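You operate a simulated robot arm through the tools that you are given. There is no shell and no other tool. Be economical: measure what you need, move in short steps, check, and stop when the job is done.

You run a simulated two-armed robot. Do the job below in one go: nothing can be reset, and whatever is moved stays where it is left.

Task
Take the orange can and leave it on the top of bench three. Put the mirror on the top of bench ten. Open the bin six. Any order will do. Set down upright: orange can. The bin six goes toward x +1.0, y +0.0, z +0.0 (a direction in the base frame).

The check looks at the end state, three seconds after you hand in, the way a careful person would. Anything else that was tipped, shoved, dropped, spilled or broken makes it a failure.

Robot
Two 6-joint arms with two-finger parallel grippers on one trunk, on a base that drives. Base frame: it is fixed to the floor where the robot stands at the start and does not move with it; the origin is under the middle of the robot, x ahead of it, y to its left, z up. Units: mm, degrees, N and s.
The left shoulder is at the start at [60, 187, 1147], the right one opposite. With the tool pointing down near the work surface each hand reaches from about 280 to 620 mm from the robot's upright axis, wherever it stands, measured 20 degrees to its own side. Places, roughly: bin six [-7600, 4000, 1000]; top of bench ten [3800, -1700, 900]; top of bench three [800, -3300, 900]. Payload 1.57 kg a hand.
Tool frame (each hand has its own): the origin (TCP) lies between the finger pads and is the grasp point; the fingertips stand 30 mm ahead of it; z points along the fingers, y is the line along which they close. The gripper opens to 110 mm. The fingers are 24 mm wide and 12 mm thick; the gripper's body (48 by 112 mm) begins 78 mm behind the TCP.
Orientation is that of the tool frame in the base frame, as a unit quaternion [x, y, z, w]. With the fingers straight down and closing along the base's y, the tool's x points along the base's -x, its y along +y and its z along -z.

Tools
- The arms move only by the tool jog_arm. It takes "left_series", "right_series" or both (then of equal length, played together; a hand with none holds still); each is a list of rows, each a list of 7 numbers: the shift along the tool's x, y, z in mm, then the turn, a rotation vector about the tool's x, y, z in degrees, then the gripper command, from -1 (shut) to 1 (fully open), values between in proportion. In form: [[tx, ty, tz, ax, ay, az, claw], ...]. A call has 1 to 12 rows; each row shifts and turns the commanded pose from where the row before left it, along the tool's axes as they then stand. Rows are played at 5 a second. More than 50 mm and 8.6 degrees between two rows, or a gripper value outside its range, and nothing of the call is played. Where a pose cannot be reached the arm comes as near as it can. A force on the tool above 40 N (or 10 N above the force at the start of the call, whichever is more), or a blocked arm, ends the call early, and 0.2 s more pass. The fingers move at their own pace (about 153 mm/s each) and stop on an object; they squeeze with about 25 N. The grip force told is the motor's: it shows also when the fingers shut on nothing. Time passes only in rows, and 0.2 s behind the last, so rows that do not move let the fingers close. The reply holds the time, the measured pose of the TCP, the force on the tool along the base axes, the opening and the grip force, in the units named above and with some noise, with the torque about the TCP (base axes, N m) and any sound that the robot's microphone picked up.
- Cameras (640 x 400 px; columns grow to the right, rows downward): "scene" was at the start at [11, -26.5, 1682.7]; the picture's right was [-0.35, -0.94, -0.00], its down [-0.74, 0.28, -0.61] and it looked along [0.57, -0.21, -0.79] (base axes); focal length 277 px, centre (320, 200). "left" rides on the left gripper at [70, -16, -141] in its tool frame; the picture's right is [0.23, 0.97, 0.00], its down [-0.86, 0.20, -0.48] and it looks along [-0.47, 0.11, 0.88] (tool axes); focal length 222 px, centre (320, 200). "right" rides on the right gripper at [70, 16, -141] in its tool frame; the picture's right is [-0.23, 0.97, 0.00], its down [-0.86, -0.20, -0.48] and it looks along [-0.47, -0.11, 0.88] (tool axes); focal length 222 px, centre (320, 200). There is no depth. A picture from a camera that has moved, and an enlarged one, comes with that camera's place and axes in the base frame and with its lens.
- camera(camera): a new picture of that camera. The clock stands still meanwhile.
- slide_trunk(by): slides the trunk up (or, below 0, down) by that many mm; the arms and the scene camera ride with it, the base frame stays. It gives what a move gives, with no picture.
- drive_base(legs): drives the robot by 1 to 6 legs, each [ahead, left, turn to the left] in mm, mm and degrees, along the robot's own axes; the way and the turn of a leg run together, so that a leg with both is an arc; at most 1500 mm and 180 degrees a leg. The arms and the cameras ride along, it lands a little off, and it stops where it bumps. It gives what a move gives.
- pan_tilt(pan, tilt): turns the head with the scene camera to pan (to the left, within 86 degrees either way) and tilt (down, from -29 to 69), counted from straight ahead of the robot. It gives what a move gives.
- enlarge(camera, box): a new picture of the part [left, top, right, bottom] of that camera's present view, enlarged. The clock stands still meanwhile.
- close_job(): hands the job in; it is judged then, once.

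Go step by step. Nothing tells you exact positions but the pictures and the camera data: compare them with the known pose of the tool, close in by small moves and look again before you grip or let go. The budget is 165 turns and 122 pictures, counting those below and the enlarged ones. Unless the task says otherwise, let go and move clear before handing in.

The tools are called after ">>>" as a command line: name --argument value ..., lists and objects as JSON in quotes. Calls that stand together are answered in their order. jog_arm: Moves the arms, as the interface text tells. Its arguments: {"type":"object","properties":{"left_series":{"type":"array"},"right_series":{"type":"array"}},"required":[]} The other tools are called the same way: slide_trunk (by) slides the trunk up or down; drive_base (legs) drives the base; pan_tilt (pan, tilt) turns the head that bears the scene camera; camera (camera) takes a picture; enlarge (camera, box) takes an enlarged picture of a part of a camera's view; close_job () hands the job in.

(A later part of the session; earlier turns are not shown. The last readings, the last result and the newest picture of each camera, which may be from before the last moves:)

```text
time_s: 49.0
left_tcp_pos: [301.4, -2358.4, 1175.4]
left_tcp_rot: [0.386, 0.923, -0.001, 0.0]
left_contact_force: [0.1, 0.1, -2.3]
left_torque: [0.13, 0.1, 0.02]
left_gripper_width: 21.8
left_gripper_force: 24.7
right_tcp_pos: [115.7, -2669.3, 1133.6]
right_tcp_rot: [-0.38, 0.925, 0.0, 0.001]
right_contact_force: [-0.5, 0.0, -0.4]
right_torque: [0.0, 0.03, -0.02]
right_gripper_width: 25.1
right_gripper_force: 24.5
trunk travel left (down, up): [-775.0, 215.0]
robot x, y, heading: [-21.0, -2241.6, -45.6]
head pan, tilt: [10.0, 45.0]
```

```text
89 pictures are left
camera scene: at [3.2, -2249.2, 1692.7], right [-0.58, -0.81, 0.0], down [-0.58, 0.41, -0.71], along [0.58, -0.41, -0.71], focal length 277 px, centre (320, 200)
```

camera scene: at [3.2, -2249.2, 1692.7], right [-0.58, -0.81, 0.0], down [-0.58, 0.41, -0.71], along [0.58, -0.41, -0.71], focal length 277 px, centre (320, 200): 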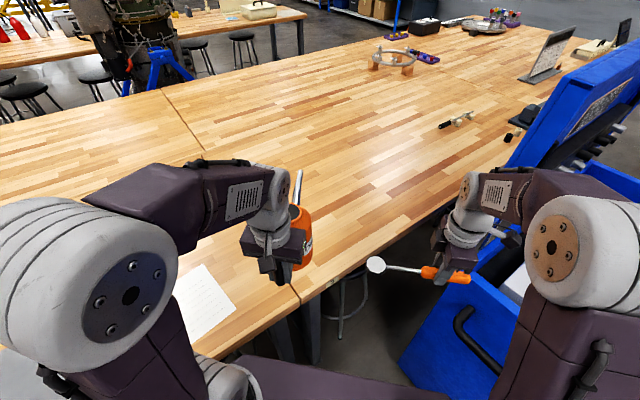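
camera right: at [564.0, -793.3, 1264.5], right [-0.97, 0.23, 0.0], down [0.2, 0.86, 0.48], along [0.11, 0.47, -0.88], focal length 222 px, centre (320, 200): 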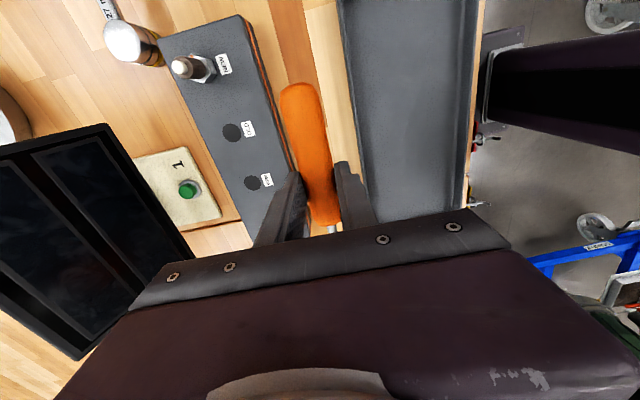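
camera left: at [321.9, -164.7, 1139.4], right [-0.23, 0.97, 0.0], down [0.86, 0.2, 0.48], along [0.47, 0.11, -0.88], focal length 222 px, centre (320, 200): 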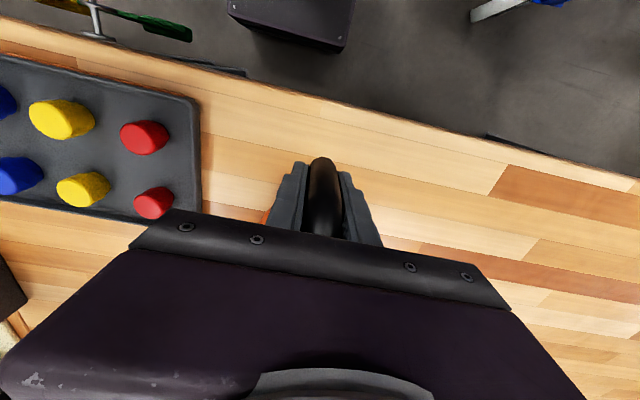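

I'll extend the left hand forward over bench three and partly lower the can.

>>> jog_arm --left_series '[[-42, 0, 0, 0, 0, 0, -1], [-42, 0, 0, 0, 0, 0, -1], [-42, 0, 0, 0, 0, 0, -1], [-42, 0, 10, 0, 0, 0, -1], [-42, 0, 10, 0, 0, 0, -1], [-40, 0, 30, 0, 0, 0, -1], [0, 0, 40, 0, 0, 0, -1], [0, 0, 40, 0, 0, 0, -1], [0, 0, 40, 0, 0, 0, -1], [0, 0, 0, 0, 0, 0, -1]]'

>>> camera --camera "scene"

```text
time_s: 51.2
left_tcp_pos: [476.0, -2533.7, 1005.3]
left_tcp_rot: [0.386, 0.922, 0.001, 0.0]
left_contact_force: [0.5, 0.4, -2.4]
left_torque: [0.14, 0.1, 0.01]
left_gripper_width: 21.8
left_gripper_force: 24.8
right_tcp_pos: [116.3, -2670.5, 1133.4]
right_tcp_rot: [-0.379, 0.925, 0.0, 0.0]
right_contact_force: [0.1, -0.9, 0.1]
right_torque: [-0.05, -0.03, 0.04]
right_gripper_width: 25.3
right_gripper_force: 25.1
trunk travel left (down, up): [-775.0, 215.0]
robot x, y, heading: [-21.6, -2242.4, -45.4]
head pan, tilt: [10.0, 45.0]
```

```text
88 pictures are left
camera scene: at [2.7, -2248.8, 1692.7], right [-0.58, -0.81, 0.0], down [-0.58, 0.41, -0.71], along [0.58, -0.41, -0.71], focal length 277 px, centre (320, 200)
```

scene: 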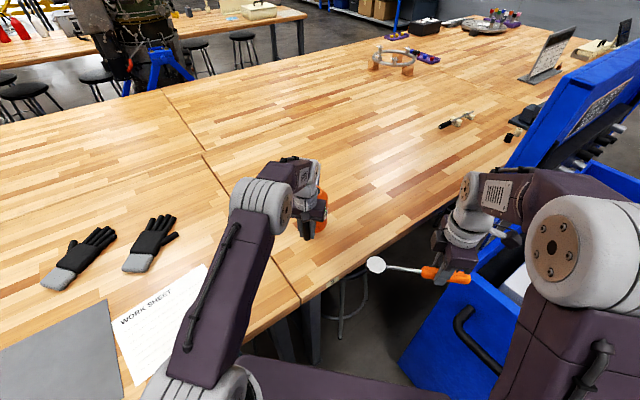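

>>> enlarge --camera "scene" --box '[240, 140, 400, 240]'

>>> jog_arm --left_series '[[0, 0, 12, 0, 0, 0, -1], [0, 0, 10, 0, 0, 0, -1], [0, 0, 6, 0, 0, 0, -1], [0, 0, 4, 0, 0, 0, -1], [0, 0, 0, 0, 0, 0, -1]]'

```text
4.00 times, centred on (320, 190) of scene
camera zoom: at [2.7, -2248.8, 1692.7], right [-0.58, -0.81, 0.0], down [-0.58, 0.41, -0.71], along [0.58, -0.41, -0.71], focal length 1109 px, centre (320, 240)
```

zoom: 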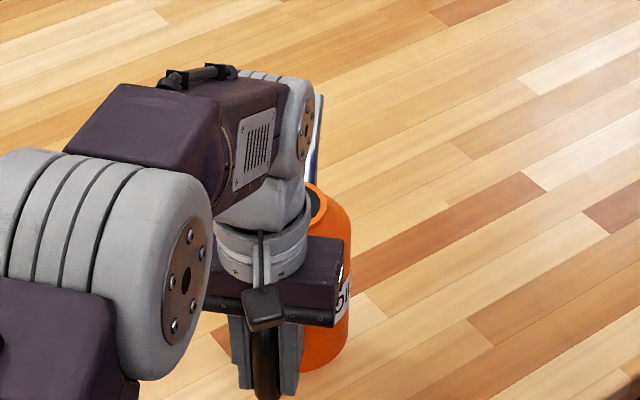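

```text
time_s: 52.5
left_tcp_pos: [476.2, -2535.2, 973.6]
left_tcp_rot: [0.386, 0.923, 0.0, 0.001]
left_contact_force: [0.2, -0.3, -2.9]
left_torque: [0.13, 0.12, 0.01]
left_gripper_width: 21.7
left_gripper_force: 24.8
right_tcp_pos: [115.6, -2669.5, 1133.9]
right_tcp_rot: [-0.38, 0.925, 0.0, 0.0]
right_contact_force: [0.9, 0.7, -1.3]
right_torque: [0.0, 0.02, 0.02]
right_gripper_width: 25.3
right_gripper_force: 25.4
trunk travel left (down, up): [-775.0, 215.0]
robot x, y, heading: [-22.0, -2245.4, -45.3]
head pan, tilt: [10.0, 45.0]
```

Still carrying its weight; I'll go down in 2 mm steps until contact.

>>> jog_arm --left_series '[[0, 0, 2, 0, 0, 0, -1], [0, 0, 2, 0, 0, 0, -1], [0, 0, 1.5, 0, 0, 0, -1], [0, 0, 0, 0, 0, 0, -1]]'

```text
time_s: 53.5
left_tcp_pos: [475.6, -2535.5, 967.7]
left_tcp_rot: [0.384, 0.923, 0.001, 0.0]
left_contact_force: [0.5, 0.5, 7.6]
left_torque: [-0.52, -0.44, 0.03]
left_gripper_width: 21.5
left_gripper_force: 24.5
right_tcp_pos: [114.6, -2668.8, 1134.5]
right_tcp_rot: [-0.38, 0.925, 0.0, 0.001]
right_contact_force: [0.8, 0.0, -1.5]
right_torque: [0.0, 0.02, -0.03]
right_gripper_width: 25.0
right_gripper_force: 25.1
trunk travel left (down, up): [-775.0, 215.0]
robot x, y, heading: [-20.4, -2243.6, -45.4]
head pan, tilt: [10.0, 45.0]
```

Contact (7.6 N). I'll ease off a touch, open, then rise clear.

>>> jog_arm --left_series '[[0, 0, -0.7, 0, 0, 0, -1], [0, 0, 0, 0, 0, 0, -0.5], [0, 0, 0, 0, 0, 0, 0], [0, 0, 0, 0, 0, 0, 0.2], [0, 0, 0, 0, 0, 0, 0.2]]'

>>> camera --camera "left"

```text
time_s: 54.6
left_tcp_pos: [475.6, -2534.8, 968.3]
left_tcp_rot: [0.385, 0.923, 0.0, 0.0]
left_contact_force: [0.1, -0.3, -0.4]
left_torque: [0.0, -0.04, 0.0]
left_gripper_width: 65.7
left_gripper_force: 0.0
right_tcp_pos: [115.5, -2668.3, 1134.4]
right_tcp_rot: [-0.379, 0.925, 0.0, 0.001]
right_contact_force: [0.1, 0.1, -1.2]
right_torque: [-0.03, 0.0, 0.04]
right_gripper_width: 25.0
right_gripper_force: 25.3
trunk travel left (down, up): [-775.0, 215.0]
robot x, y, heading: [-23.9, -2246.1, -45.5]
head pan, tilt: [10.0, 45.0]
```

```text
86 pictures are left
camera left: at [415.2, -2497.5, 1108.2], right [0.53, 0.85, 0.0], down [0.74, -0.47, 0.48], along [0.4, -0.26, -0.88], focal length 222 px, centre (320, 200)
```

left: 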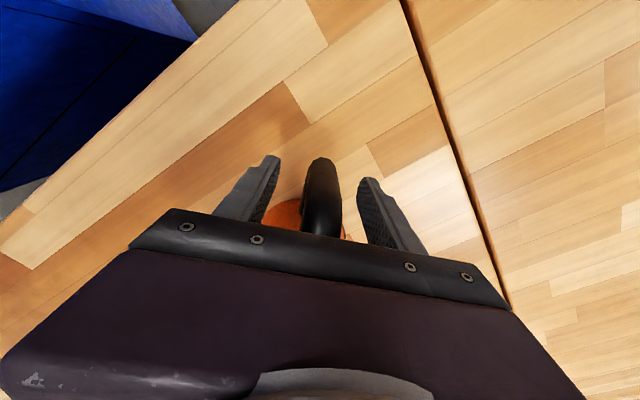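

Released cleanly, can is on bench three. Raise straight up and retract.

>>> jog_arm --left_series '[[0, 0, -30, 0, 0, 0, 0.2], [0, 0, -40, 0, 0, 0, 0.2], [0, 0, -40, 0, 0, 0, 0.2], [0, 0, -40, 0, 0, 0, 0.2], [0, 0, -40, 0, 0, 0, 0.2], [30, 0, 0, 0, 0, 0, 0], [45, 0, 0, 0, 0, 0, 0], [45, 0, 0, 0, 0, 0, 0], [45, 0, 0, 0, 0, 0, 0], [45, 0, 0, 0, 0, 0, 0]]'

>>> camera --camera "scene"

```text
time_s: 56.9
left_tcp_pos: [327.7, -2384.2, 1159.1]
left_tcp_rot: [0.387, 0.922, 0.0, 0.0]
left_contact_force: [0.0, 0.0, 0.4]
left_torque: [-0.04, 0.01, 0.0]
left_gripper_width: 55.1
left_gripper_force: 0.0
right_tcp_pos: [115.1, -2667.5, 1134.8]
right_tcp_rot: [-0.379, 0.925, -0.001, 0.0]
right_contact_force: [-0.2, 0.0, -1.6]
right_torque: [-0.02, 0.01, -0.03]
right_gripper_width: 25.3
right_gripper_force: 25.4
trunk travel left (down, up): [-775.0, 215.0]
robot x, y, heading: [-24.3, -2248.9, -45.5]
head pan, tilt: [10.0, 45.0]
```

```text
85 pictures are left
camera scene: at [0.8, -2246.6, 1692.7], right [-0.58, -0.81, 0.0], down [-0.58, 0.41, -0.71], along [0.58, -0.41, -0.71], focal length 277 px, centre (320, 200)
```

scene: 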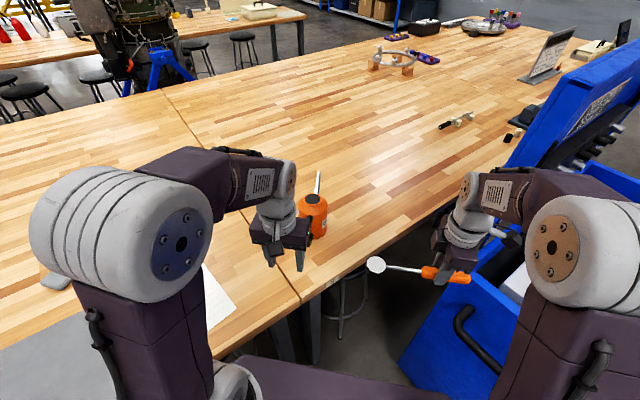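

The can stands upright on bench three. Now I'll turn back and drive left along the bench toward its left end, then look for the route to bench ten.

>>> drive_base --legs '[[0, 0, 45.5], [-50, 0, 0], [0, 1400, 0], [0, 900, 0]]'

>>> pan_tilt --pan 60 --tilt 25

>>> camera --camera "scene"

>>> pan_tilt --pan 0 --tilt 15

>>> camera --camera "scene"

```text
time_s: 70.7
left_tcp_pos: [267.2, 197.0, 1159.4]
left_tcp_rot: [-0.006, 1.0, -0.001, 0.0]
left_contact_force: [0.1, -0.4, 0.1]
left_torque: [-0.01, -0.02, -0.01]
left_gripper_width: 54.9
left_gripper_force: 0.0
right_tcp_pos: [322.0, -151.9, 1133.7]
right_tcp_rot: [0.711, -0.703, 0.0, 0.0]
right_contact_force: [-0.3, -0.7, -0.9]
right_torque: [0.01, 0.01, -0.01]
right_gripper_width: 24.9
right_gripper_force: 25.3
trunk travel left (down, up): [-775.0, 215.0]
robot x, y, heading: [-77.5, 45.2, 0.8]
head pan, tilt: [10.0, 45.0]
```

```text
time_s: 71.9
left_tcp_pos: [267.2, 198.4, 1159.9]
left_tcp_rot: [-0.005, 1.0, 0.0, 0.0]
left_contact_force: [0.3, 0.0, -1.3]
left_torque: [0.0, 0.01, 0.03]
left_gripper_width: 54.9
left_gripper_force: 0.1
right_tcp_pos: [322.6, -153.1, 1134.1]
right_tcp_rot: [0.711, -0.703, 0.0, 0.0]
right_contact_force: [-0.8, 0.6, -1.2]
right_torque: [-0.01, 0.0, -0.03]
right_gripper_width: 25.3
right_gripper_force: 25.0
trunk travel left (down, up): [-775.0, 215.0]
robot x, y, heading: [-79.9, 44.3, 0.6]
head pan, tilt: [60.0, 25.0]
```

```text
84 pictures are left
camera scene: at [-92.8, 121.9, 1723.2], right [0.87, -0.49, 0.0], down [-0.21, -0.37, -0.91], along [0.44, 0.79, -0.42], focal length 277 px, centre (320, 200)
```

scene: 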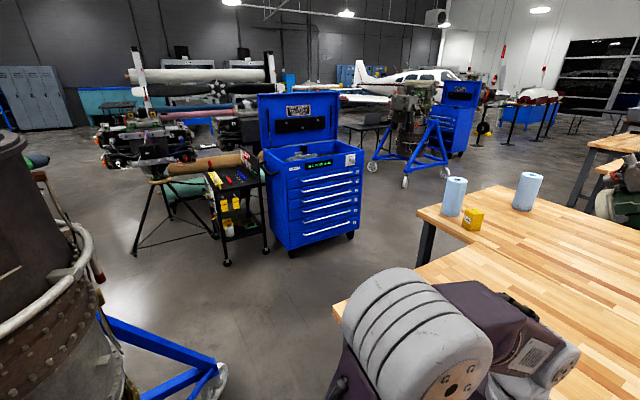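

```text
time_s: 73.2
left_tcp_pos: [266.5, 197.4, 1158.5]
left_tcp_rot: [-0.006, 1.0, 0.0, 0.0]
left_contact_force: [0.7, 0.1, 0.4]
left_torque: [0.01, -0.02, 0.0]
left_gripper_width: 54.7
left_gripper_force: 0.0
right_tcp_pos: [322.7, -153.1, 1133.6]
right_tcp_rot: [0.711, -0.703, 0.0, 0.0]
right_contact_force: [0.0, -0.6, -1.3]
right_torque: [-0.02, 0.02, 0.0]
right_gripper_width: 25.4
right_gripper_force: 24.8
trunk travel left (down, up): [-775.0, 215.0]
robot x, y, heading: [-77.7, 43.5, 0.8]
head pan, tilt: [0.0, 15.0]
```

```text
83 pictures are left
camera scene: at [-44.6, 43.1, 1739.5], right [0.01, -1.0, 0.0], down [-0.26, 0.0, -0.97], along [0.97, 0.01, -0.26], focal length 277 px, centre (320, 200)
```

scene: 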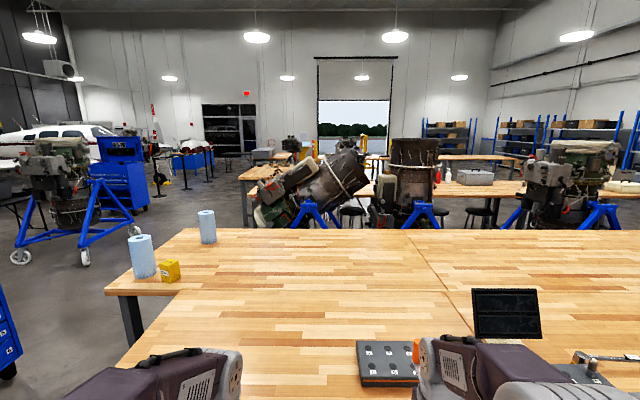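

Aisle route: past the bench's left end (y ≈ 780/1190), between it and the blue chest (y ≥ 2250). An engine stand wheel is near (−137,1340); I'll go to y ≈ 850 and look closer.

>>> drive_base --legs '[[0, 750, 0]]'

>>> pan_tilt --pan 86 --tilt 55

>>> camera --camera "scene"

>>> camera --camera "left"

```text
time_s: 74.7
left_tcp_pos: [265.7, 286.4, 1157.9]
left_tcp_rot: [0.001, 1.0, -0.002, -0.001]
left_contact_force: [0.2, 1.2, 0.2]
left_torque: [-0.06, 0.04, -0.02]
left_gripper_width: 55.2
left_gripper_force: 0.0
right_tcp_pos: [315.7, -65.4, 1134.5]
right_tcp_rot: [-0.706, 0.708, -0.002, -0.002]
right_contact_force: [0.4, 0.6, -1.2]
right_torque: [-0.05, 0.0, -0.01]
right_gripper_width: 25.6
right_gripper_force: 25.2
trunk travel left (down, up): [-775.0, 215.0]
robot x, y, heading: [-77.9, 126.2, -0.3]
head pan, tilt: [0.0, 15.0]
stopped in leg 1: the robot was blocked; the commanded pose is now the measured one
```

```text
time_s: 76.3
left_tcp_pos: [265.5, 280.3, 1159.0]
left_tcp_rot: [0.002, 1.0, 0.0, 0.0]
left_contact_force: [-0.5, -0.3, -0.9]
left_torque: [0.04, 0.01, 0.02]
left_gripper_width: 55.0
left_gripper_force: 0.0
right_tcp_pos: [316.1, -71.8, 1134.3]
right_tcp_rot: [-0.706, 0.708, 0.0, 0.0]
right_contact_force: [0.6, 0.4, -1.4]
right_torque: [-0.04, 0.01, -0.03]
right_gripper_width: 25.2
right_gripper_force: 24.5
trunk travel left (down, up): [-775.0, 215.0]
robot x, y, heading: [-81.8, 132.2, -0.0]
head pan, tilt: [85.9, 55.0]
```

```text
82 pictures are left
camera scene: at [-136.5, 202.6, 1679.3], right [1.0, -0.07, 0.0], down [-0.06, -0.82, -0.57], along [0.04, 0.57, -0.82], focal length 277 px, centre (320, 200)
```

scene: 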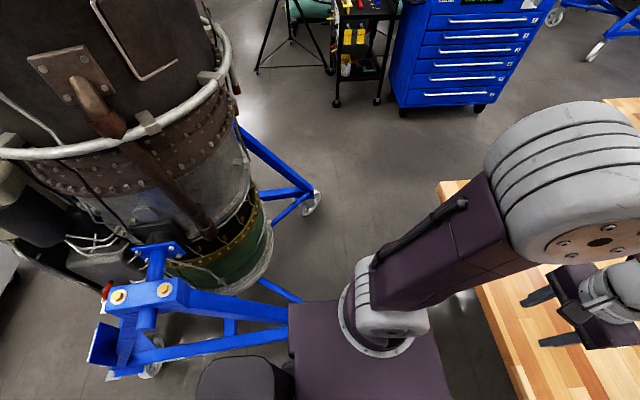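

```text
81 pictures are left
camera left: at [195.4, 264.4, 1298.9], right [-0.22, 0.97, 0.0], down [0.86, 0.2, 0.48], along [0.47, 0.11, -0.88], focal length 222 px, centre (320, 200)
```

left: 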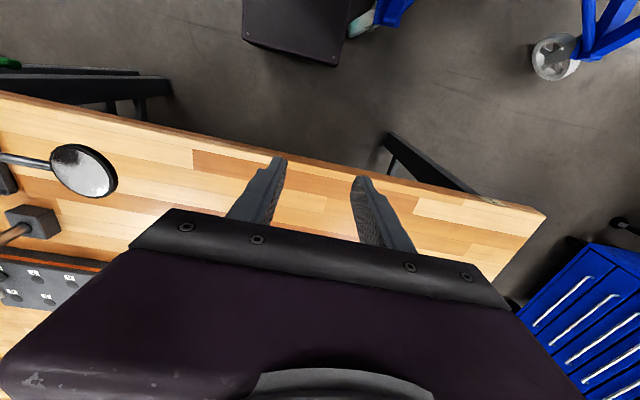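

The base touched something: an engine-stand foot right at my left side. I'll look closer to see it exactly.

>>> enlarge --camera "left" --box '[230, 0, 640, 100]'

>>> pan_tilt --pan 86 --tilt 69

>>> camera --camera "scene"

```text
1.56 times, centred on (435, 50) of left
camera zoom: at [195.4, 264.4, 1298.9], right [-0.22, 0.97, 0.0], down [0.86, 0.2, 0.48], along [0.47, 0.11, -0.88], focal length 347 px, centre (140, 434)
```

zoom: 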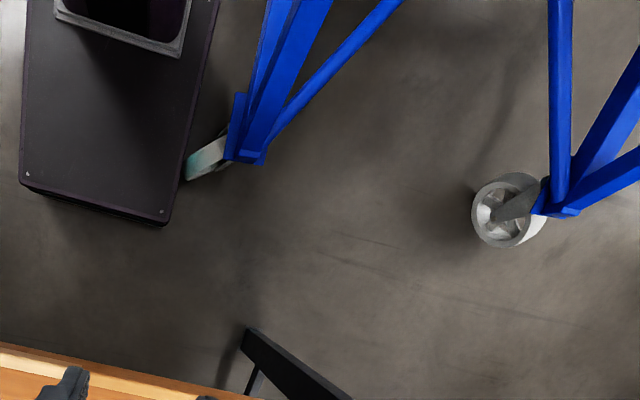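

```text
time_s: 77.1
left_tcp_pos: [266.0, 280.3, 1159.2]
left_tcp_rot: [0.001, 1.0, 0.0, 0.0]
left_contact_force: [-0.5, 0.4, 0.4]
left_torque: [-0.01, -0.01, 0.02]
left_gripper_width: 54.9
left_gripper_force: 0.1
right_tcp_pos: [314.1, -71.4, 1133.2]
right_tcp_rot: [-0.706, 0.708, 0.0, -0.001]
right_contact_force: [-0.6, -0.6, -1.0]
right_torque: [-0.01, -0.01, 0.0]
right_gripper_width: 25.2
right_gripper_force: 25.2
trunk travel left (down, up): [-775.0, 215.0]
robot x, y, heading: [-82.6, 129.7, -0.3]
head pan, tilt: [85.9, 68.8]
```

```text
79 pictures are left
camera scene: at [-137.9, 186.6, 1663.9], right [1.0, -0.07, 0.0], down [-0.07, -0.93, -0.36], along [0.03, 0.36, -0.93], focal length 277 px, centre (320, 200)
```

scene: 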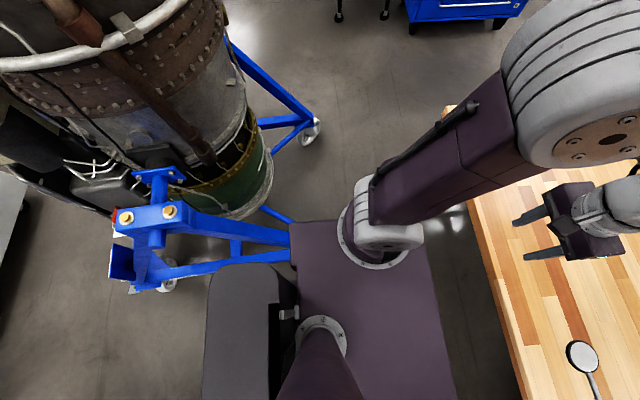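

A caster reaches x ≈ 0 at y ≈ 350, so the gap beside the bench is too narrow. I'll back away to open floor and look behind for another route.

>>> drive_base --legs '[[0, -700, 0], [0, 0, -60]]'

>>> pan_tilt --pan -80 --tilt 22

>>> camera --camera "scene"

```text
time_s: 83.6
left_tcp_pos: [212.8, -795.3, 1158.9]
left_tcp_rot: [0.506, 0.863, 0.0, 0.0]
left_contact_force: [0.6, -0.3, 0.1]
left_torque: [0.0, -0.02, -0.02]
left_gripper_width: 54.9
left_gripper_force: 0.1
right_tcp_pos: [-69.4, -1011.8, 1134.1]
right_tcp_rot: [-0.252, 0.968, 0.0, 0.0]
right_contact_force: [-0.1, 0.5, -0.5]
right_torque: [-0.04, 0.01, 0.03]
right_gripper_width: 25.5
right_gripper_force: 25.1
trunk travel left (down, up): [-775.0, 215.0]
robot x, y, heading: [-85.6, -565.3, -60.7]
head pan, tilt: [85.9, 68.8]
```

```text
time_s: 86.1
left_tcp_pos: [211.2, -794.2, 1159.0]
left_tcp_rot: [0.506, 0.863, -0.001, 0.0]
left_contact_force: [0.3, 0.7, -0.7]
left_torque: [-0.03, 0.0, -0.03]
left_gripper_width: 55.1
left_gripper_force: 0.1
right_tcp_pos: [-69.2, -1010.2, 1133.0]
right_tcp_rot: [-0.252, 0.968, -0.001, 0.0]
right_contact_force: [0.8, -0.4, -0.4]
right_torque: [0.05, 0.02, 0.02]
right_gripper_width: 25.5
right_gripper_force: 25.1
trunk travel left (down, up): [-775.0, 215.0]
robot x, y, heading: [-92.5, -564.0, -60.8]
head pan, tilt: [-80.0, 22.0]
```

```text
78 pictures are left
camera scene: at [-189.5, -571.3, 1728.1], right [-0.63, 0.77, 0.0], down [0.29, 0.24, -0.93], along [-0.72, -0.59, -0.37], focal length 277 px, centre (320, 200)
```

scene: 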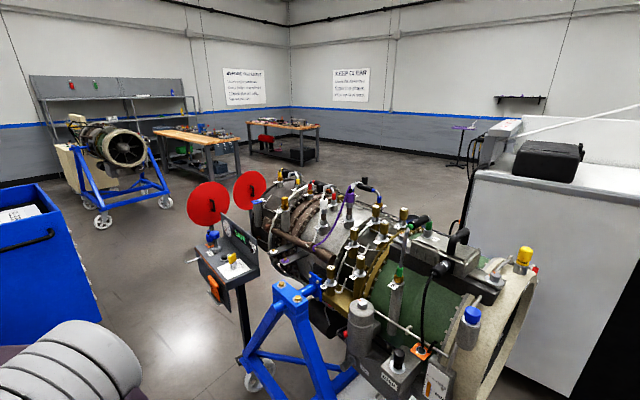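

There is open floor behind-right. I'll turn to face backward and look toward +y behind the nacelle.

>>> drive_base --legs '[[0, 0, -119]]'

>>> pan_tilt --pan -45 --tilt 22

>>> camera --camera "scene"

>>> pan_tilt --pan 45 --tilt 22

>>> camera --camera "scene"

```text
time_s: 91.5
left_tcp_pos: [-438.3, -712.0, 1158.1]
left_tcp_rot: [1.0, -0.005, 0.0, 0.0]
left_contact_force: [0.1, 0.9, -0.4]
left_torque: [-0.02, -0.02, 0.02]
left_gripper_width: 55.3
left_gripper_force: 0.1
right_tcp_pos: [-486.3, -360.5, 1133.0]
right_tcp_rot: [0.71, 0.704, -0.001, 0.0]
right_contact_force: [0.4, -0.7, -0.4]
right_torque: [-0.03, -0.03, 0.01]
right_gripper_width: 25.4
right_gripper_force: 24.8
trunk travel left (down, up): [-775.0, 215.0]
robot x, y, heading: [-88.3, -565.1, 179.3]
head pan, tilt: [-80.0, 22.0]
```

```text
time_s: 92.5
left_tcp_pos: [-439.1, -711.3, 1158.5]
left_tcp_rot: [1.0, -0.005, 0.0, 0.0]
left_contact_force: [0.2, -1.1, -0.2]
left_torque: [0.01, 0.0, -0.03]
left_gripper_width: 55.1
left_gripper_force: 0.1
right_tcp_pos: [-485.3, -360.3, 1133.5]
right_tcp_rot: [0.71, 0.704, 0.001, 0.0]
right_contact_force: [0.0, -0.4, -0.1]
right_torque: [0.02, 0.01, 0.0]
right_gripper_width: 25.2
right_gripper_force: 25.2
trunk travel left (down, up): [-775.0, 215.0]
robot x, y, heading: [-90.6, -563.2, 179.2]
head pan, tilt: [-45.0, 22.0]
```

```text
77 pictures are left
camera scene: at [-93.4, -499.0, 1728.1], right [0.71, 0.7, 0.0], down [0.26, -0.27, -0.93], along [-0.65, 0.66, -0.37], focal length 277 px, centre (320, 200)
```

scene: 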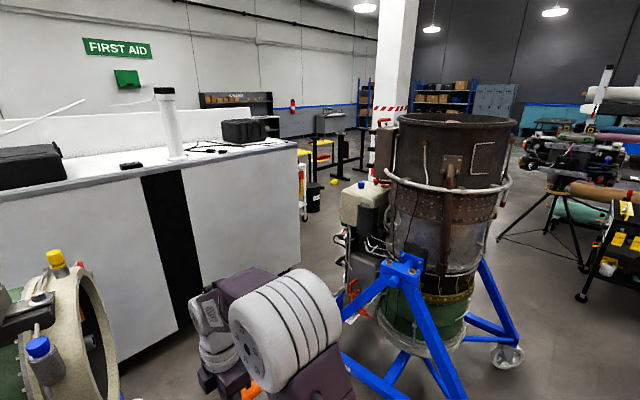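

```text
time_s: 94.1
left_tcp_pos: [-439.0, -712.1, 1158.9]
left_tcp_rot: [1.0, -0.005, 0.0, 0.0]
left_contact_force: [0.2, -0.1, -0.4]
left_torque: [-0.01, 0.0, 0.02]
left_gripper_width: 54.9
left_gripper_force: 0.0
right_tcp_pos: [-487.1, -359.9, 1132.4]
right_tcp_rot: [0.71, 0.704, -0.001, 0.0]
right_contact_force: [-0.6, 0.2, -1.6]
right_torque: [0.02, -0.01, -0.02]
right_gripper_width: 25.6
right_gripper_force: 24.4
trunk travel left (down, up): [-775.0, 215.0]
robot x, y, heading: [-89.7, -565.6, 179.2]
head pan, tilt: [45.0, 22.0]
```

```text
76 pictures are left
camera scene: at [-95.0, -630.2, 1728.1], right [-0.7, 0.71, 0.0], down [0.27, 0.26, -0.93], along [-0.66, -0.65, -0.37], focal length 277 px, centre (320, 200)
```

scene: 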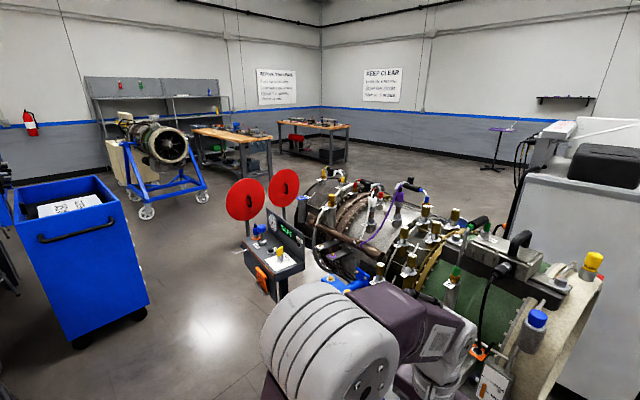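

The direct left gap and the counter side are tight, but the floor past the cart and around the far (−y) end of the bench row looks open. I'll face −y and go around that way.

>>> drive_base --legs '[[0, 0, 91], [1450, 0, 0], [0, -710, 0]]'

>>> pan_tilt --pan 0 --tilt 22

>>> camera --camera "scene"

```text
time_s: 107.8
left_tcp_pos: [-492.0, -2371.0, 1160.2]
left_tcp_rot: [0.727, 0.687, 0.001, 0.002]
left_contact_force: [-0.4, -0.3, 0.7]
left_torque: [0.05, 0.0, 0.01]
left_gripper_width: 55.0
left_gripper_force: 0.1
right_tcp_pos: [-845.7, -2401.5, 1132.9]
right_tcp_rot: [0.028, 1.0, -0.001, 0.002]
right_contact_force: [-0.7, -0.4, -1.3]
right_torque: [0.0, 0.0, 0.02]
right_gripper_width: 25.0
right_gripper_force: 24.9
trunk travel left (down, up): [-775.0, 215.0]
robot x, y, heading: [-616.5, -2017.0, -93.2]
head pan, tilt: [45.0, 22.0]
stopped in leg 3: the robot was blocked; the commanded pose is now the measured one
```

```text
time_s: 108.9
left_tcp_pos: [-490.4, -2371.3, 1158.8]
left_tcp_rot: [0.727, 0.687, 0.001, 0.0]
left_contact_force: [-0.2, 0.1, 0.7]
left_torque: [0.01, 0.0, 0.02]
left_gripper_width: 55.1
left_gripper_force: 0.0
right_tcp_pos: [-844.5, -2402.5, 1132.9]
right_tcp_rot: [0.028, 1.0, 0.0, 0.002]
right_contact_force: [0.4, 0.6, -0.5]
right_torque: [-0.02, -0.01, 0.0]
right_gripper_width: 25.3
right_gripper_force: 25.3
trunk travel left (down, up): [-775.0, 215.0]
robot x, y, heading: [-617.0, -2017.5, -93.4]
head pan, tilt: [0.0, 22.0]
```

```text
75 pictures are left
camera scene: at [-618.6, -2048.1, 1728.1], right [-1.0, 0.06, 0.0], down [0.02, 0.37, -0.93], along [-0.05, -0.93, -0.37], focal length 277 px, centre (320, 200)
```

scene: 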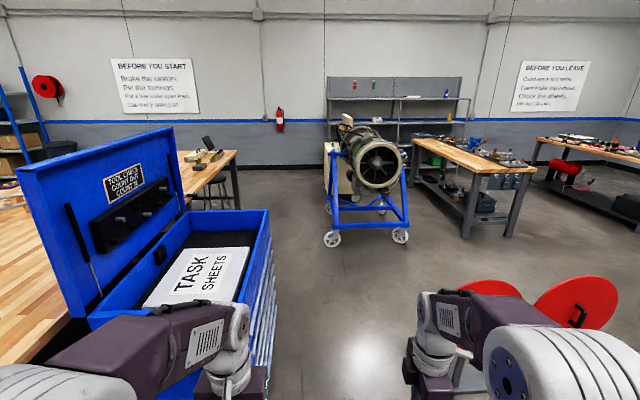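

Blocked again on my right side; I'll look at what is there before moving.

>>> pan_tilt --pan -80 --tilt 50

>>> camera --camera "scene"

>>> camera --camera "right"

```text
time_s: 110.4
left_tcp_pos: [-491.2, -2370.5, 1159.2]
left_tcp_rot: [0.728, 0.686, 0.001, 0.002]
left_contact_force: [0.2, -0.2, -0.3]
left_torque: [-0.01, -0.01, 0.01]
left_gripper_width: 55.1
left_gripper_force: 0.0
right_tcp_pos: [-844.8, -2403.0, 1133.7]
right_tcp_rot: [0.028, 1.0, 0.001, 0.001]
right_contact_force: [0.0, 0.0, -0.7]
right_torque: [0.01, 0.02, -0.01]
right_gripper_width: 25.3
right_gripper_force: 24.7
trunk travel left (down, up): [-775.0, 215.0]
robot x, y, heading: [-619.8, -2015.1, -93.3]
head pan, tilt: [-80.0, 50.0]
```

```text
74 pictures are left
camera scene: at [-689.8, -1964.6, 1685.8], right [-0.12, 0.99, 0.0], down [0.76, 0.09, -0.64], along [-0.64, -0.08, -0.77], focal length 277 px, centre (320, 200)
```

scene: 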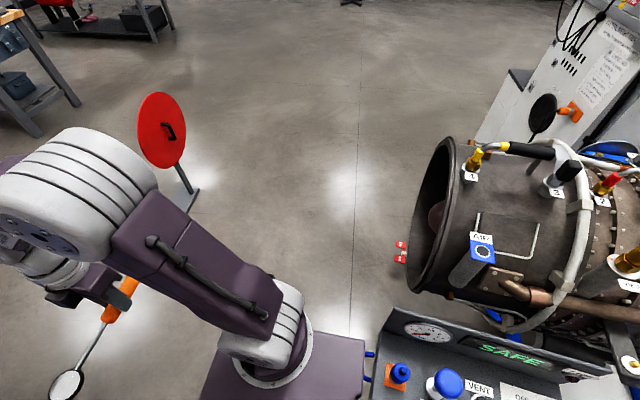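

```text
73 pictures are left
camera right: at [-913.4, -2382.1, 1273.8], right [0.28, 0.96, 0.0], down [0.84, -0.25, 0.48], along [0.46, -0.14, -0.88], focal length 222 px, centre (320, 200)
```

right: 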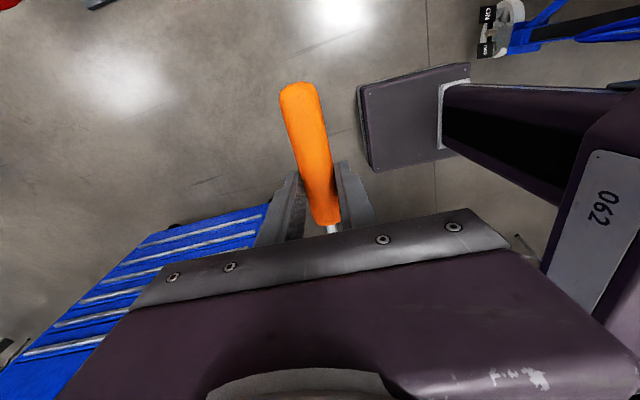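

It was the torso brushing the gauge console's corner. I'll ease away to +x, go ahead past it, then shift to x ≈ −880 and pass the cart.

>>> drive_base --legs '[[0, 50, 0], [330, 0, 3], [0, -300, 0], [1400, 0, 0]]'

>>> pan_tilt --pan 15 --tilt 22

>>> camera --camera "scene"

```text
time_s: 121.3
left_tcp_pos: [-746.4, -4096.8, 1159.6]
left_tcp_rot: [0.71, 0.704, 0.002, 0.002]
left_contact_force: [0.1, 0.1, -0.1]
left_torque: [-0.03, -0.01, -0.01]
left_gripper_width: 55.0
left_gripper_force: 0.0
right_tcp_pos: [-1097.5, -4144.7, 1133.9]
right_tcp_rot: [0.003, 1.0, 0.0, 0.001]
right_contact_force: [0.1, -0.8, -1.1]
right_torque: [0.02, 0.03, 0.0]
right_gripper_width: 25.3
right_gripper_force: 24.8
trunk travel left (down, up): [-775.0, 215.0]
robot x, y, heading: [-887.3, -3749.6, -90.6]
head pan, tilt: [-80.0, 50.0]
```

```text
time_s: 123.0
left_tcp_pos: [-745.4, -4097.2, 1160.1]
left_tcp_rot: [0.71, 0.704, 0.001, 0.002]
left_contact_force: [0.2, 0.3, 0.7]
left_torque: [0.02, -0.03, 0.02]
left_gripper_width: 54.9
left_gripper_force: 0.0
right_tcp_pos: [-1098.6, -4145.1, 1133.2]
right_tcp_rot: [0.005, 1.0, 0.0, 0.002]
right_contact_force: [0.0, 0.8, -0.4]
right_torque: [-0.01, 0.0, -0.01]
right_gripper_width: 25.2
right_gripper_force: 25.1
trunk travel left (down, up): [-775.0, 215.0]
robot x, y, heading: [-890.4, -3747.9, -90.5]
head pan, tilt: [15.0, 22.0]
```

```text
72 pictures are left
camera scene: at [-865.1, -3778.0, 1728.1], right [-0.97, -0.25, 0.0], down [-0.09, 0.36, -0.93], along [0.23, -0.9, -0.37], focal length 277 px, centre (320, 200)
```

scene: 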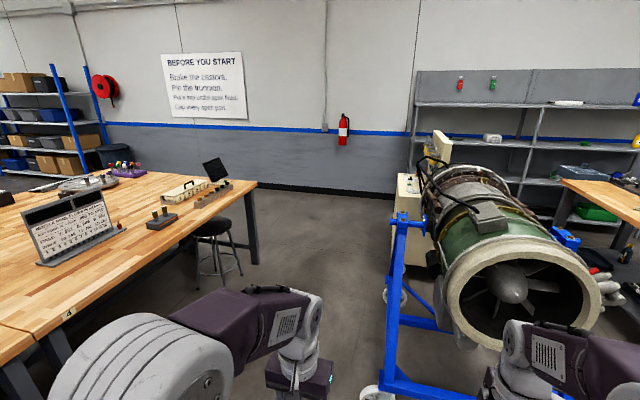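

The aisle between bench four (end y ≈ −6090) and the jet engine (x ≤ −860) is clear. I'll go down its middle, past the end, and turn to face +x.

>>> drive_base --legs '[[0, 640, 0], [1450, 0, 0], [1450, 0, 0], [250, 0, 0], [0, 0, 90]]'

>>> pan_tilt --pan 30 --tilt 18

>>> camera --camera "scene"

```text
time_s: 125.5
left_tcp_pos: [-365.8, -4077.2, 1159.5]
left_tcp_rot: [0.635, 0.772, 0.002, 0.002]
left_contact_force: [-0.3, -1.5, 0.5]
left_torque: [0.04, -0.02, 0.0]
left_gripper_width: 54.8
left_gripper_force: 0.1
right_tcp_pos: [-700.2, -4193.7, 1133.0]
right_tcp_rot: [-0.097, 0.995, 0.002, 0.001]
right_contact_force: [0.3, -0.9, -1.1]
right_torque: [0.02, -0.02, -0.03]
right_gripper_width: 25.2
right_gripper_force: 25.1
trunk travel left (down, up): [-775.0, 215.0]
robot x, y, heading: [-569.7, -3761.1, -78.8]
head pan, tilt: [15.0, 22.0]
stopped in leg 1: the robot was blocked; the commanded pose is now the measured one
```

```text
time_s: 126.3
left_tcp_pos: [-363.6, -4075.9, 1159.9]
left_tcp_rot: [0.636, 0.772, 0.001, 0.001]
left_contact_force: [0.2, -0.1, 0.0]
left_torque: [0.06, -0.01, -0.01]
left_gripper_width: 54.9
left_gripper_force: 0.1
right_tcp_pos: [-697.7, -4193.4, 1132.8]
right_tcp_rot: [-0.097, 0.995, 0.002, 0.0]
right_contact_force: [0.2, -0.5, -0.8]
right_torque: [0.02, 0.0, 0.0]
right_gripper_width: 25.1
right_gripper_force: 24.8
trunk travel left (down, up): [-775.0, 215.0]
robot x, y, heading: [-573.8, -3764.1, -79.1]
head pan, tilt: [30.0, 18.0]
```

```text
71 pictures are left
camera scene: at [-522.6, -3775.3, 1734.5], right [-0.75, -0.66, 0.0], down [-0.2, 0.23, -0.95], along [0.62, -0.72, -0.31], focal length 277 px, centre (320, 200)
```

scene: 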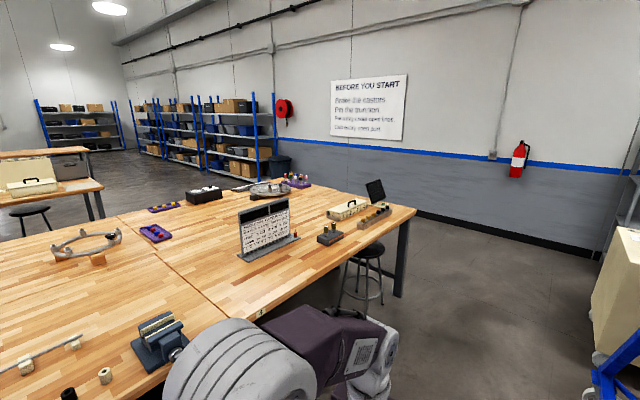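

I clipped the cart's rear corner while strafing too early. I'll back off, straighten, go further ahead, and only then shift over.

>>> drive_base --legs '[[0, -60, 0], [0, 0, -11], [550, 0, 0], [0, 380, 0], [1300, 0, 0], [1300, 0, 0]]'

>>> pan_tilt --pan 70 --tilt 15

>>> camera --camera "scene"

```text
time_s: 144.9
left_tcp_pos: [-115.3, -7262.6, 1158.3]
left_tcp_rot: [0.708, 0.707, 0.0, 0.001]
left_contact_force: [-0.4, 0.3, 0.4]
left_torque: [0.0, -0.01, 0.03]
left_gripper_width: 55.3
left_gripper_force: 0.1
right_tcp_pos: [-466.1, -7313.1, 1132.9]
right_tcp_rot: [0.0, 1.0, 0.001, 0.001]
right_contact_force: [0.2, -0.4, -0.5]
right_torque: [-0.01, 0.01, -0.02]
right_gripper_width: 25.4
right_gripper_force: 24.7
trunk travel left (down, up): [-775.0, 215.0]
robot x, y, heading: [-262.0, -6917.5, -90.1]
head pan, tilt: [30.0, 18.0]
```

```text
time_s: 146.0
left_tcp_pos: [-115.8, -7263.4, 1159.5]
left_tcp_rot: [0.707, 0.707, 0.002, 0.001]
left_contact_force: [0.0, 0.2, -0.9]
left_torque: [0.03, 0.0, 0.02]
left_gripper_width: 55.2
left_gripper_force: 0.1
right_tcp_pos: [-465.3, -7313.0, 1133.8]
right_tcp_rot: [0.0, 1.0, 0.001, 0.001]
right_contact_force: [-0.1, 0.9, -0.6]
right_torque: [0.0, 0.0, -0.02]
right_gripper_width: 25.3
right_gripper_force: 25.4
trunk travel left (down, up): [-775.0, 215.0]
robot x, y, heading: [-262.4, -6914.3, -89.9]
head pan, tilt: [70.0, 15.0]
```

```text
70 pictures are left
camera scene: at [-172.8, -6888.0, 1739.5], right [-0.34, -0.94, 0.0], down [-0.24, 0.09, -0.97], along [0.91, -0.33, -0.26], focal length 277 px, centre (320, 200)
```

scene: 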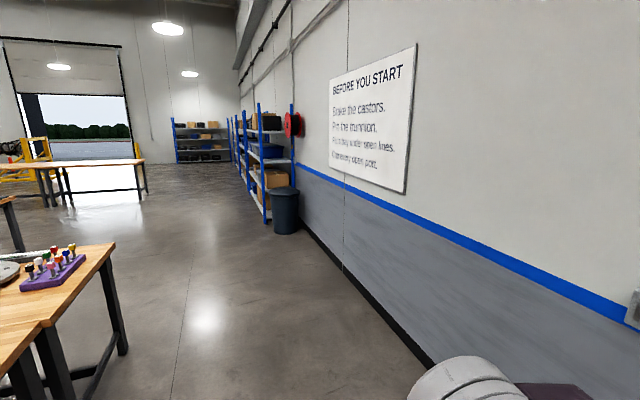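

Clear floor ahead. Turn to face +x and drive to x ≈ 2700, then look left up the far aisle.

>>> drive_base --legs '[[0, 0, 90], [1500, 0, 0], [1450, 0, 0]]'

>>> pan_tilt --pan 80 --tilt 18

>>> camera --camera "scene"

```text
time_s: 164.1
left_tcp_pos: [3037.8, -6811.5, 1160.0]
left_tcp_rot: [0.007, 1.0, 0.001, 0.0]
left_contact_force: [-0.1, -0.8, 0.3]
left_torque: [0.04, 0.04, -0.03]
left_gripper_width: 55.1
left_gripper_force: 0.0
right_tcp_pos: [3083.3, -7163.6, 1133.4]
right_tcp_rot: [-0.703, 0.711, 0.001, 0.0]
right_contact_force: [-0.3, -0.5, -1.0]
right_torque: [0.02, 0.02, -0.02]
right_gripper_width: 25.3
right_gripper_force: 24.7
trunk travel left (down, up): [-775.0, 215.0]
robot x, y, heading: [2687.5, -6955.8, -0.9]
head pan, tilt: [70.0, 15.0]
```

```text
time_s: 164.8
left_tcp_pos: [3037.2, -6811.6, 1159.9]
left_tcp_rot: [0.006, 1.0, 0.0, 0.0]
left_contact_force: [-0.5, 0.2, -0.2]
left_torque: [0.01, -0.04, 0.02]
left_gripper_width: 54.9
left_gripper_force: 0.0
right_tcp_pos: [3082.9, -7162.1, 1132.7]
right_tcp_rot: [-0.703, 0.712, 0.001, 0.0]
right_contact_force: [-0.8, 0.3, -1.3]
right_torque: [-0.01, -0.03, -0.02]
right_gripper_width: 25.0
right_gripper_force: 25.4
trunk travel left (down, up): [-775.0, 215.0]
robot x, y, heading: [2689.5, -6950.1, -0.8]
head pan, tilt: [80.0, 18.0]
```

```text
69 pictures are left
camera scene: at [2647.0, -6860.2, 1734.6], right [0.98, -0.19, 0.0], down [-0.06, -0.3, -0.95], along [0.18, 0.93, -0.31], focal length 277 px, centre (320, 200)
```

scene: 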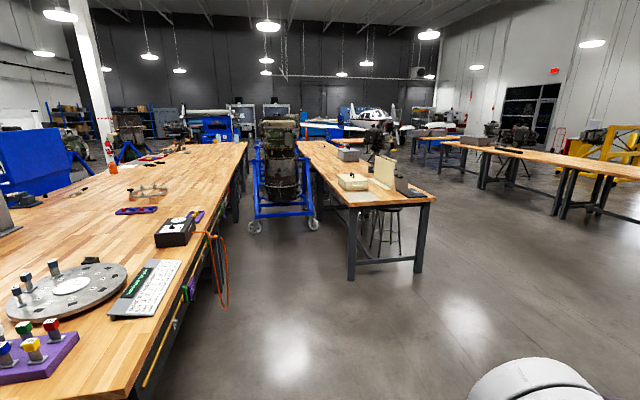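

The far bench row occupies x 3356–4227 from y ≈ −4560 on, with a clear aisle on its +x side. I'll go around to that side.

>>> drive_base --legs '[[1400, 0, 0], [700, 0, 0], [0, 0, 91], [1400, 0, 0], [1300, 0, 0]]'

>>> pan_tilt --pan 20 --tilt 20

>>> camera --camera "scene"

```text
time_s: 191.8
left_tcp_pos: [4690.9, -3929.1, 1160.2]
left_tcp_rot: [-0.703, 0.711, 0.001, 0.0]
left_contact_force: [0.3, -0.1, 1.3]
left_torque: [0.01, 0.01, 0.01]
left_gripper_width: 54.9
left_gripper_force: 0.1
right_tcp_pos: [5042.4, -3882.6, 1134.2]
right_tcp_rot: [1.0, -0.005, 0.0, 0.002]
right_contact_force: [-0.1, -0.3, -0.5]
right_torque: [0.0, 0.0, -0.03]
right_gripper_width: 25.3
right_gripper_force: 24.8
trunk travel left (down, up): [-775.0, 215.0]
robot x, y, heading: [4836.3, -4282.1, 89.4]
head pan, tilt: [80.0, 18.0]
```

```text
time_s: 193.1
left_tcp_pos: [4691.4, -3928.1, 1159.2]
left_tcp_rot: [-0.703, 0.711, 0.002, -0.001]
left_contact_force: [-0.2, -1.2, 0.6]
left_torque: [-0.02, 0.0, -0.01]
left_gripper_width: 54.9
left_gripper_force: 0.0
right_tcp_pos: [5042.0, -3882.3, 1133.3]
right_tcp_rot: [1.0, -0.004, -0.001, 0.0]
right_contact_force: [-0.1, 0.1, -1.9]
right_torque: [-0.04, 0.0, 0.03]
right_gripper_width: 25.4
right_gripper_force: 24.8
trunk travel left (down, up): [-775.0, 215.0]
robot x, y, heading: [4833.0, -4276.3, 89.4]
head pan, tilt: [20.0, 20.0]
```

```text
68 pictures are left
camera scene: at [4802.8, -4250.2, 1731.3], right [0.94, 0.33, 0.0], down [0.11, -0.32, -0.94], along [-0.31, 0.89, -0.34], focal length 277 px, centre (320, 200)
```

scene: 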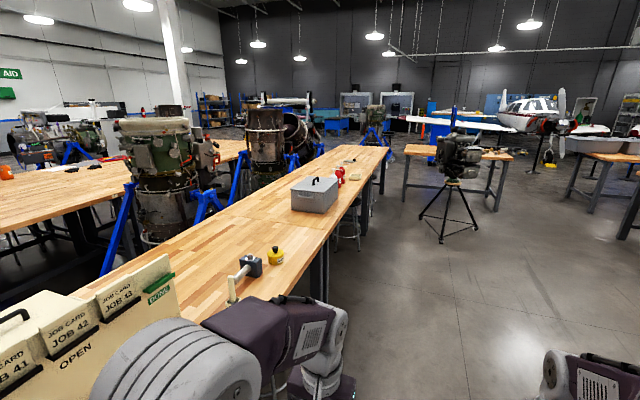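

>>> enlarge --camera "scene" --box '[200, 130, 420, 270]'

>>> drive_base --legs '[[1300, 0, 0]]'

>>> pan_tilt --pan 50 --tilt 25

>>> camera --camera "scene"

```text
2.86 times, centred on (310, 200) of scene
camera zoom: at [4802.8, -4250.2, 1731.3], right [0.94, 0.33, 0.0], down [0.11, -0.32, -0.94], along [-0.31, 0.89, -0.34], focal length 792 px, centre (349, 200)
```

zoom: 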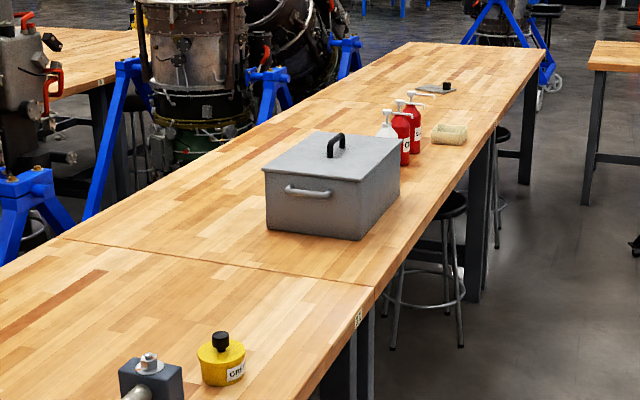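

```text
time_s: 199.6
left_tcp_pos: [4701.0, -2632.4, 1159.4]
left_tcp_rot: [-0.705, 0.71, 0.001, -0.001]
left_contact_force: [-0.1, 0.1, 0.4]
left_torque: [-0.01, 0.01, 0.03]
left_gripper_width: 54.9
left_gripper_force: 0.0
right_tcp_pos: [5053.5, -2584.7, 1133.3]
right_tcp_rot: [1.0, -0.004, -0.001, 0.001]
right_contact_force: [-1.0, -0.4, -1.2]
right_torque: [-0.02, -0.02, -0.01]
right_gripper_width: 25.6
right_gripper_force: 24.9
trunk travel left (down, up): [-775.0, 215.0]
robot x, y, heading: [4846.4, -2981.2, 89.4]
head pan, tilt: [20.0, 20.0]
```

```text
time_s: 200.5
left_tcp_pos: [4701.8, -2632.7, 1159.8]
left_tcp_rot: [-0.704, 0.71, 0.001, -0.001]
left_contact_force: [0.0, 1.4, 0.2]
left_torque: [0.0, 0.01, 0.0]
left_gripper_width: 55.0
left_gripper_force: 0.1
right_tcp_pos: [5053.8, -2583.4, 1133.3]
right_tcp_rot: [1.0, -0.003, -0.001, 0.001]
right_contact_force: [0.8, -0.8, -0.2]
right_torque: [0.04, -0.01, 0.01]
right_gripper_width: 25.3
right_gripper_force: 25.1
trunk travel left (down, up): [-775.0, 215.0]
robot x, y, heading: [4850.2, -2979.2, 89.6]
head pan, tilt: [50.0, 25.0]
```

```text
66 pictures are left
camera scene: at [4775.7, -2980.3, 1723.3], right [0.65, 0.76, 0.0], down [0.32, -0.27, -0.91], along [-0.69, 0.59, -0.42], focal length 277 px, centre (320, 200)
```

scene: 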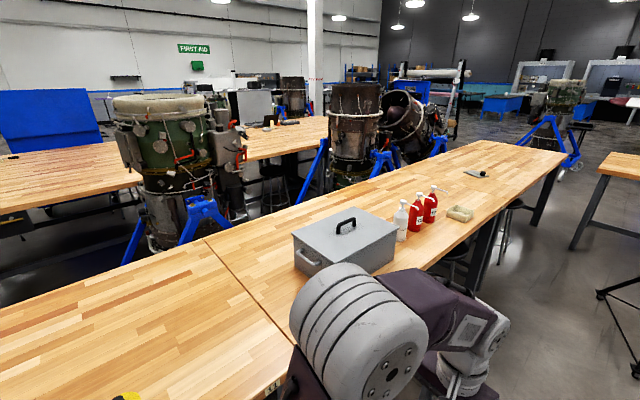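

Bench ten spans y ≈ −2630…−830. A free spot is around (4050,−1100), beyond the sponge. I'll drive up, face −x and look.

>>> drive_base --legs '[[980, 0, 0], [0, 0, 90.4], [0, -770, 0]]'

>>> pan_tilt --pan 0 --tilt 35

>>> camera --camera "scene"

```text
time_s: 213.2
left_tcp_pos: [4506.6, -1383.0, 1159.4]
left_tcp_rot: [1.0, -0.003, -0.001, 0.0]
left_contact_force: [-0.1, 0.1, 0.2]
left_torque: [0.0, 0.03, 0.04]
left_gripper_width: 55.1
left_gripper_force: 0.0
right_tcp_pos: [4458.9, -1031.1, 1133.7]
right_tcp_rot: [0.709, 0.706, -0.001, 0.002]
right_contact_force: [-1.0, 1.2, -1.8]
right_torque: [0.0, -0.04, -0.02]
right_gripper_width: 25.4
right_gripper_force: 24.8
trunk travel left (down, up): [-775.0, 215.0]
robot x, y, heading: [4855.0, -1238.6, 179.8]
head pan, tilt: [50.0, 25.0]
```

```text
time_s: 214.3
left_tcp_pos: [4507.4, -1381.1, 1159.1]
left_tcp_rot: [1.0, -0.002, -0.001, 0.001]
left_contact_force: [0.6, 0.3, 0.1]
left_torque: [0.01, 0.0, -0.02]
left_gripper_width: 55.0
left_gripper_force: 0.1
right_tcp_pos: [4458.1, -1031.7, 1133.8]
right_tcp_rot: [0.709, 0.705, 0.0, 0.002]
right_contact_force: [0.2, -1.0, -1.5]
right_torque: [0.03, -0.02, 0.01]
right_gripper_width: 25.2
right_gripper_force: 25.6
trunk travel left (down, up): [-775.0, 215.0]
robot x, y, heading: [4856.2, -1237.0, 179.4]
head pan, tilt: [0.0, 35.0]
```

```text
65 pictures are left
camera scene: at [4827.5, -1238.2, 1707.5], right [0.01, 1.0, 0.0], down [0.57, 0.0, -0.82], along [-0.82, 0.0, -0.57], focal length 277 px, centre (320, 200)
```

scene: 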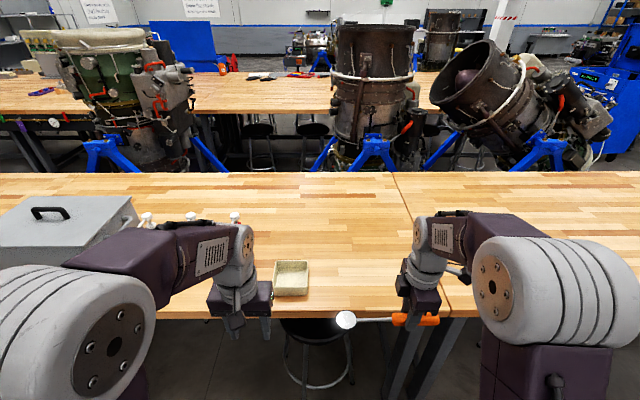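

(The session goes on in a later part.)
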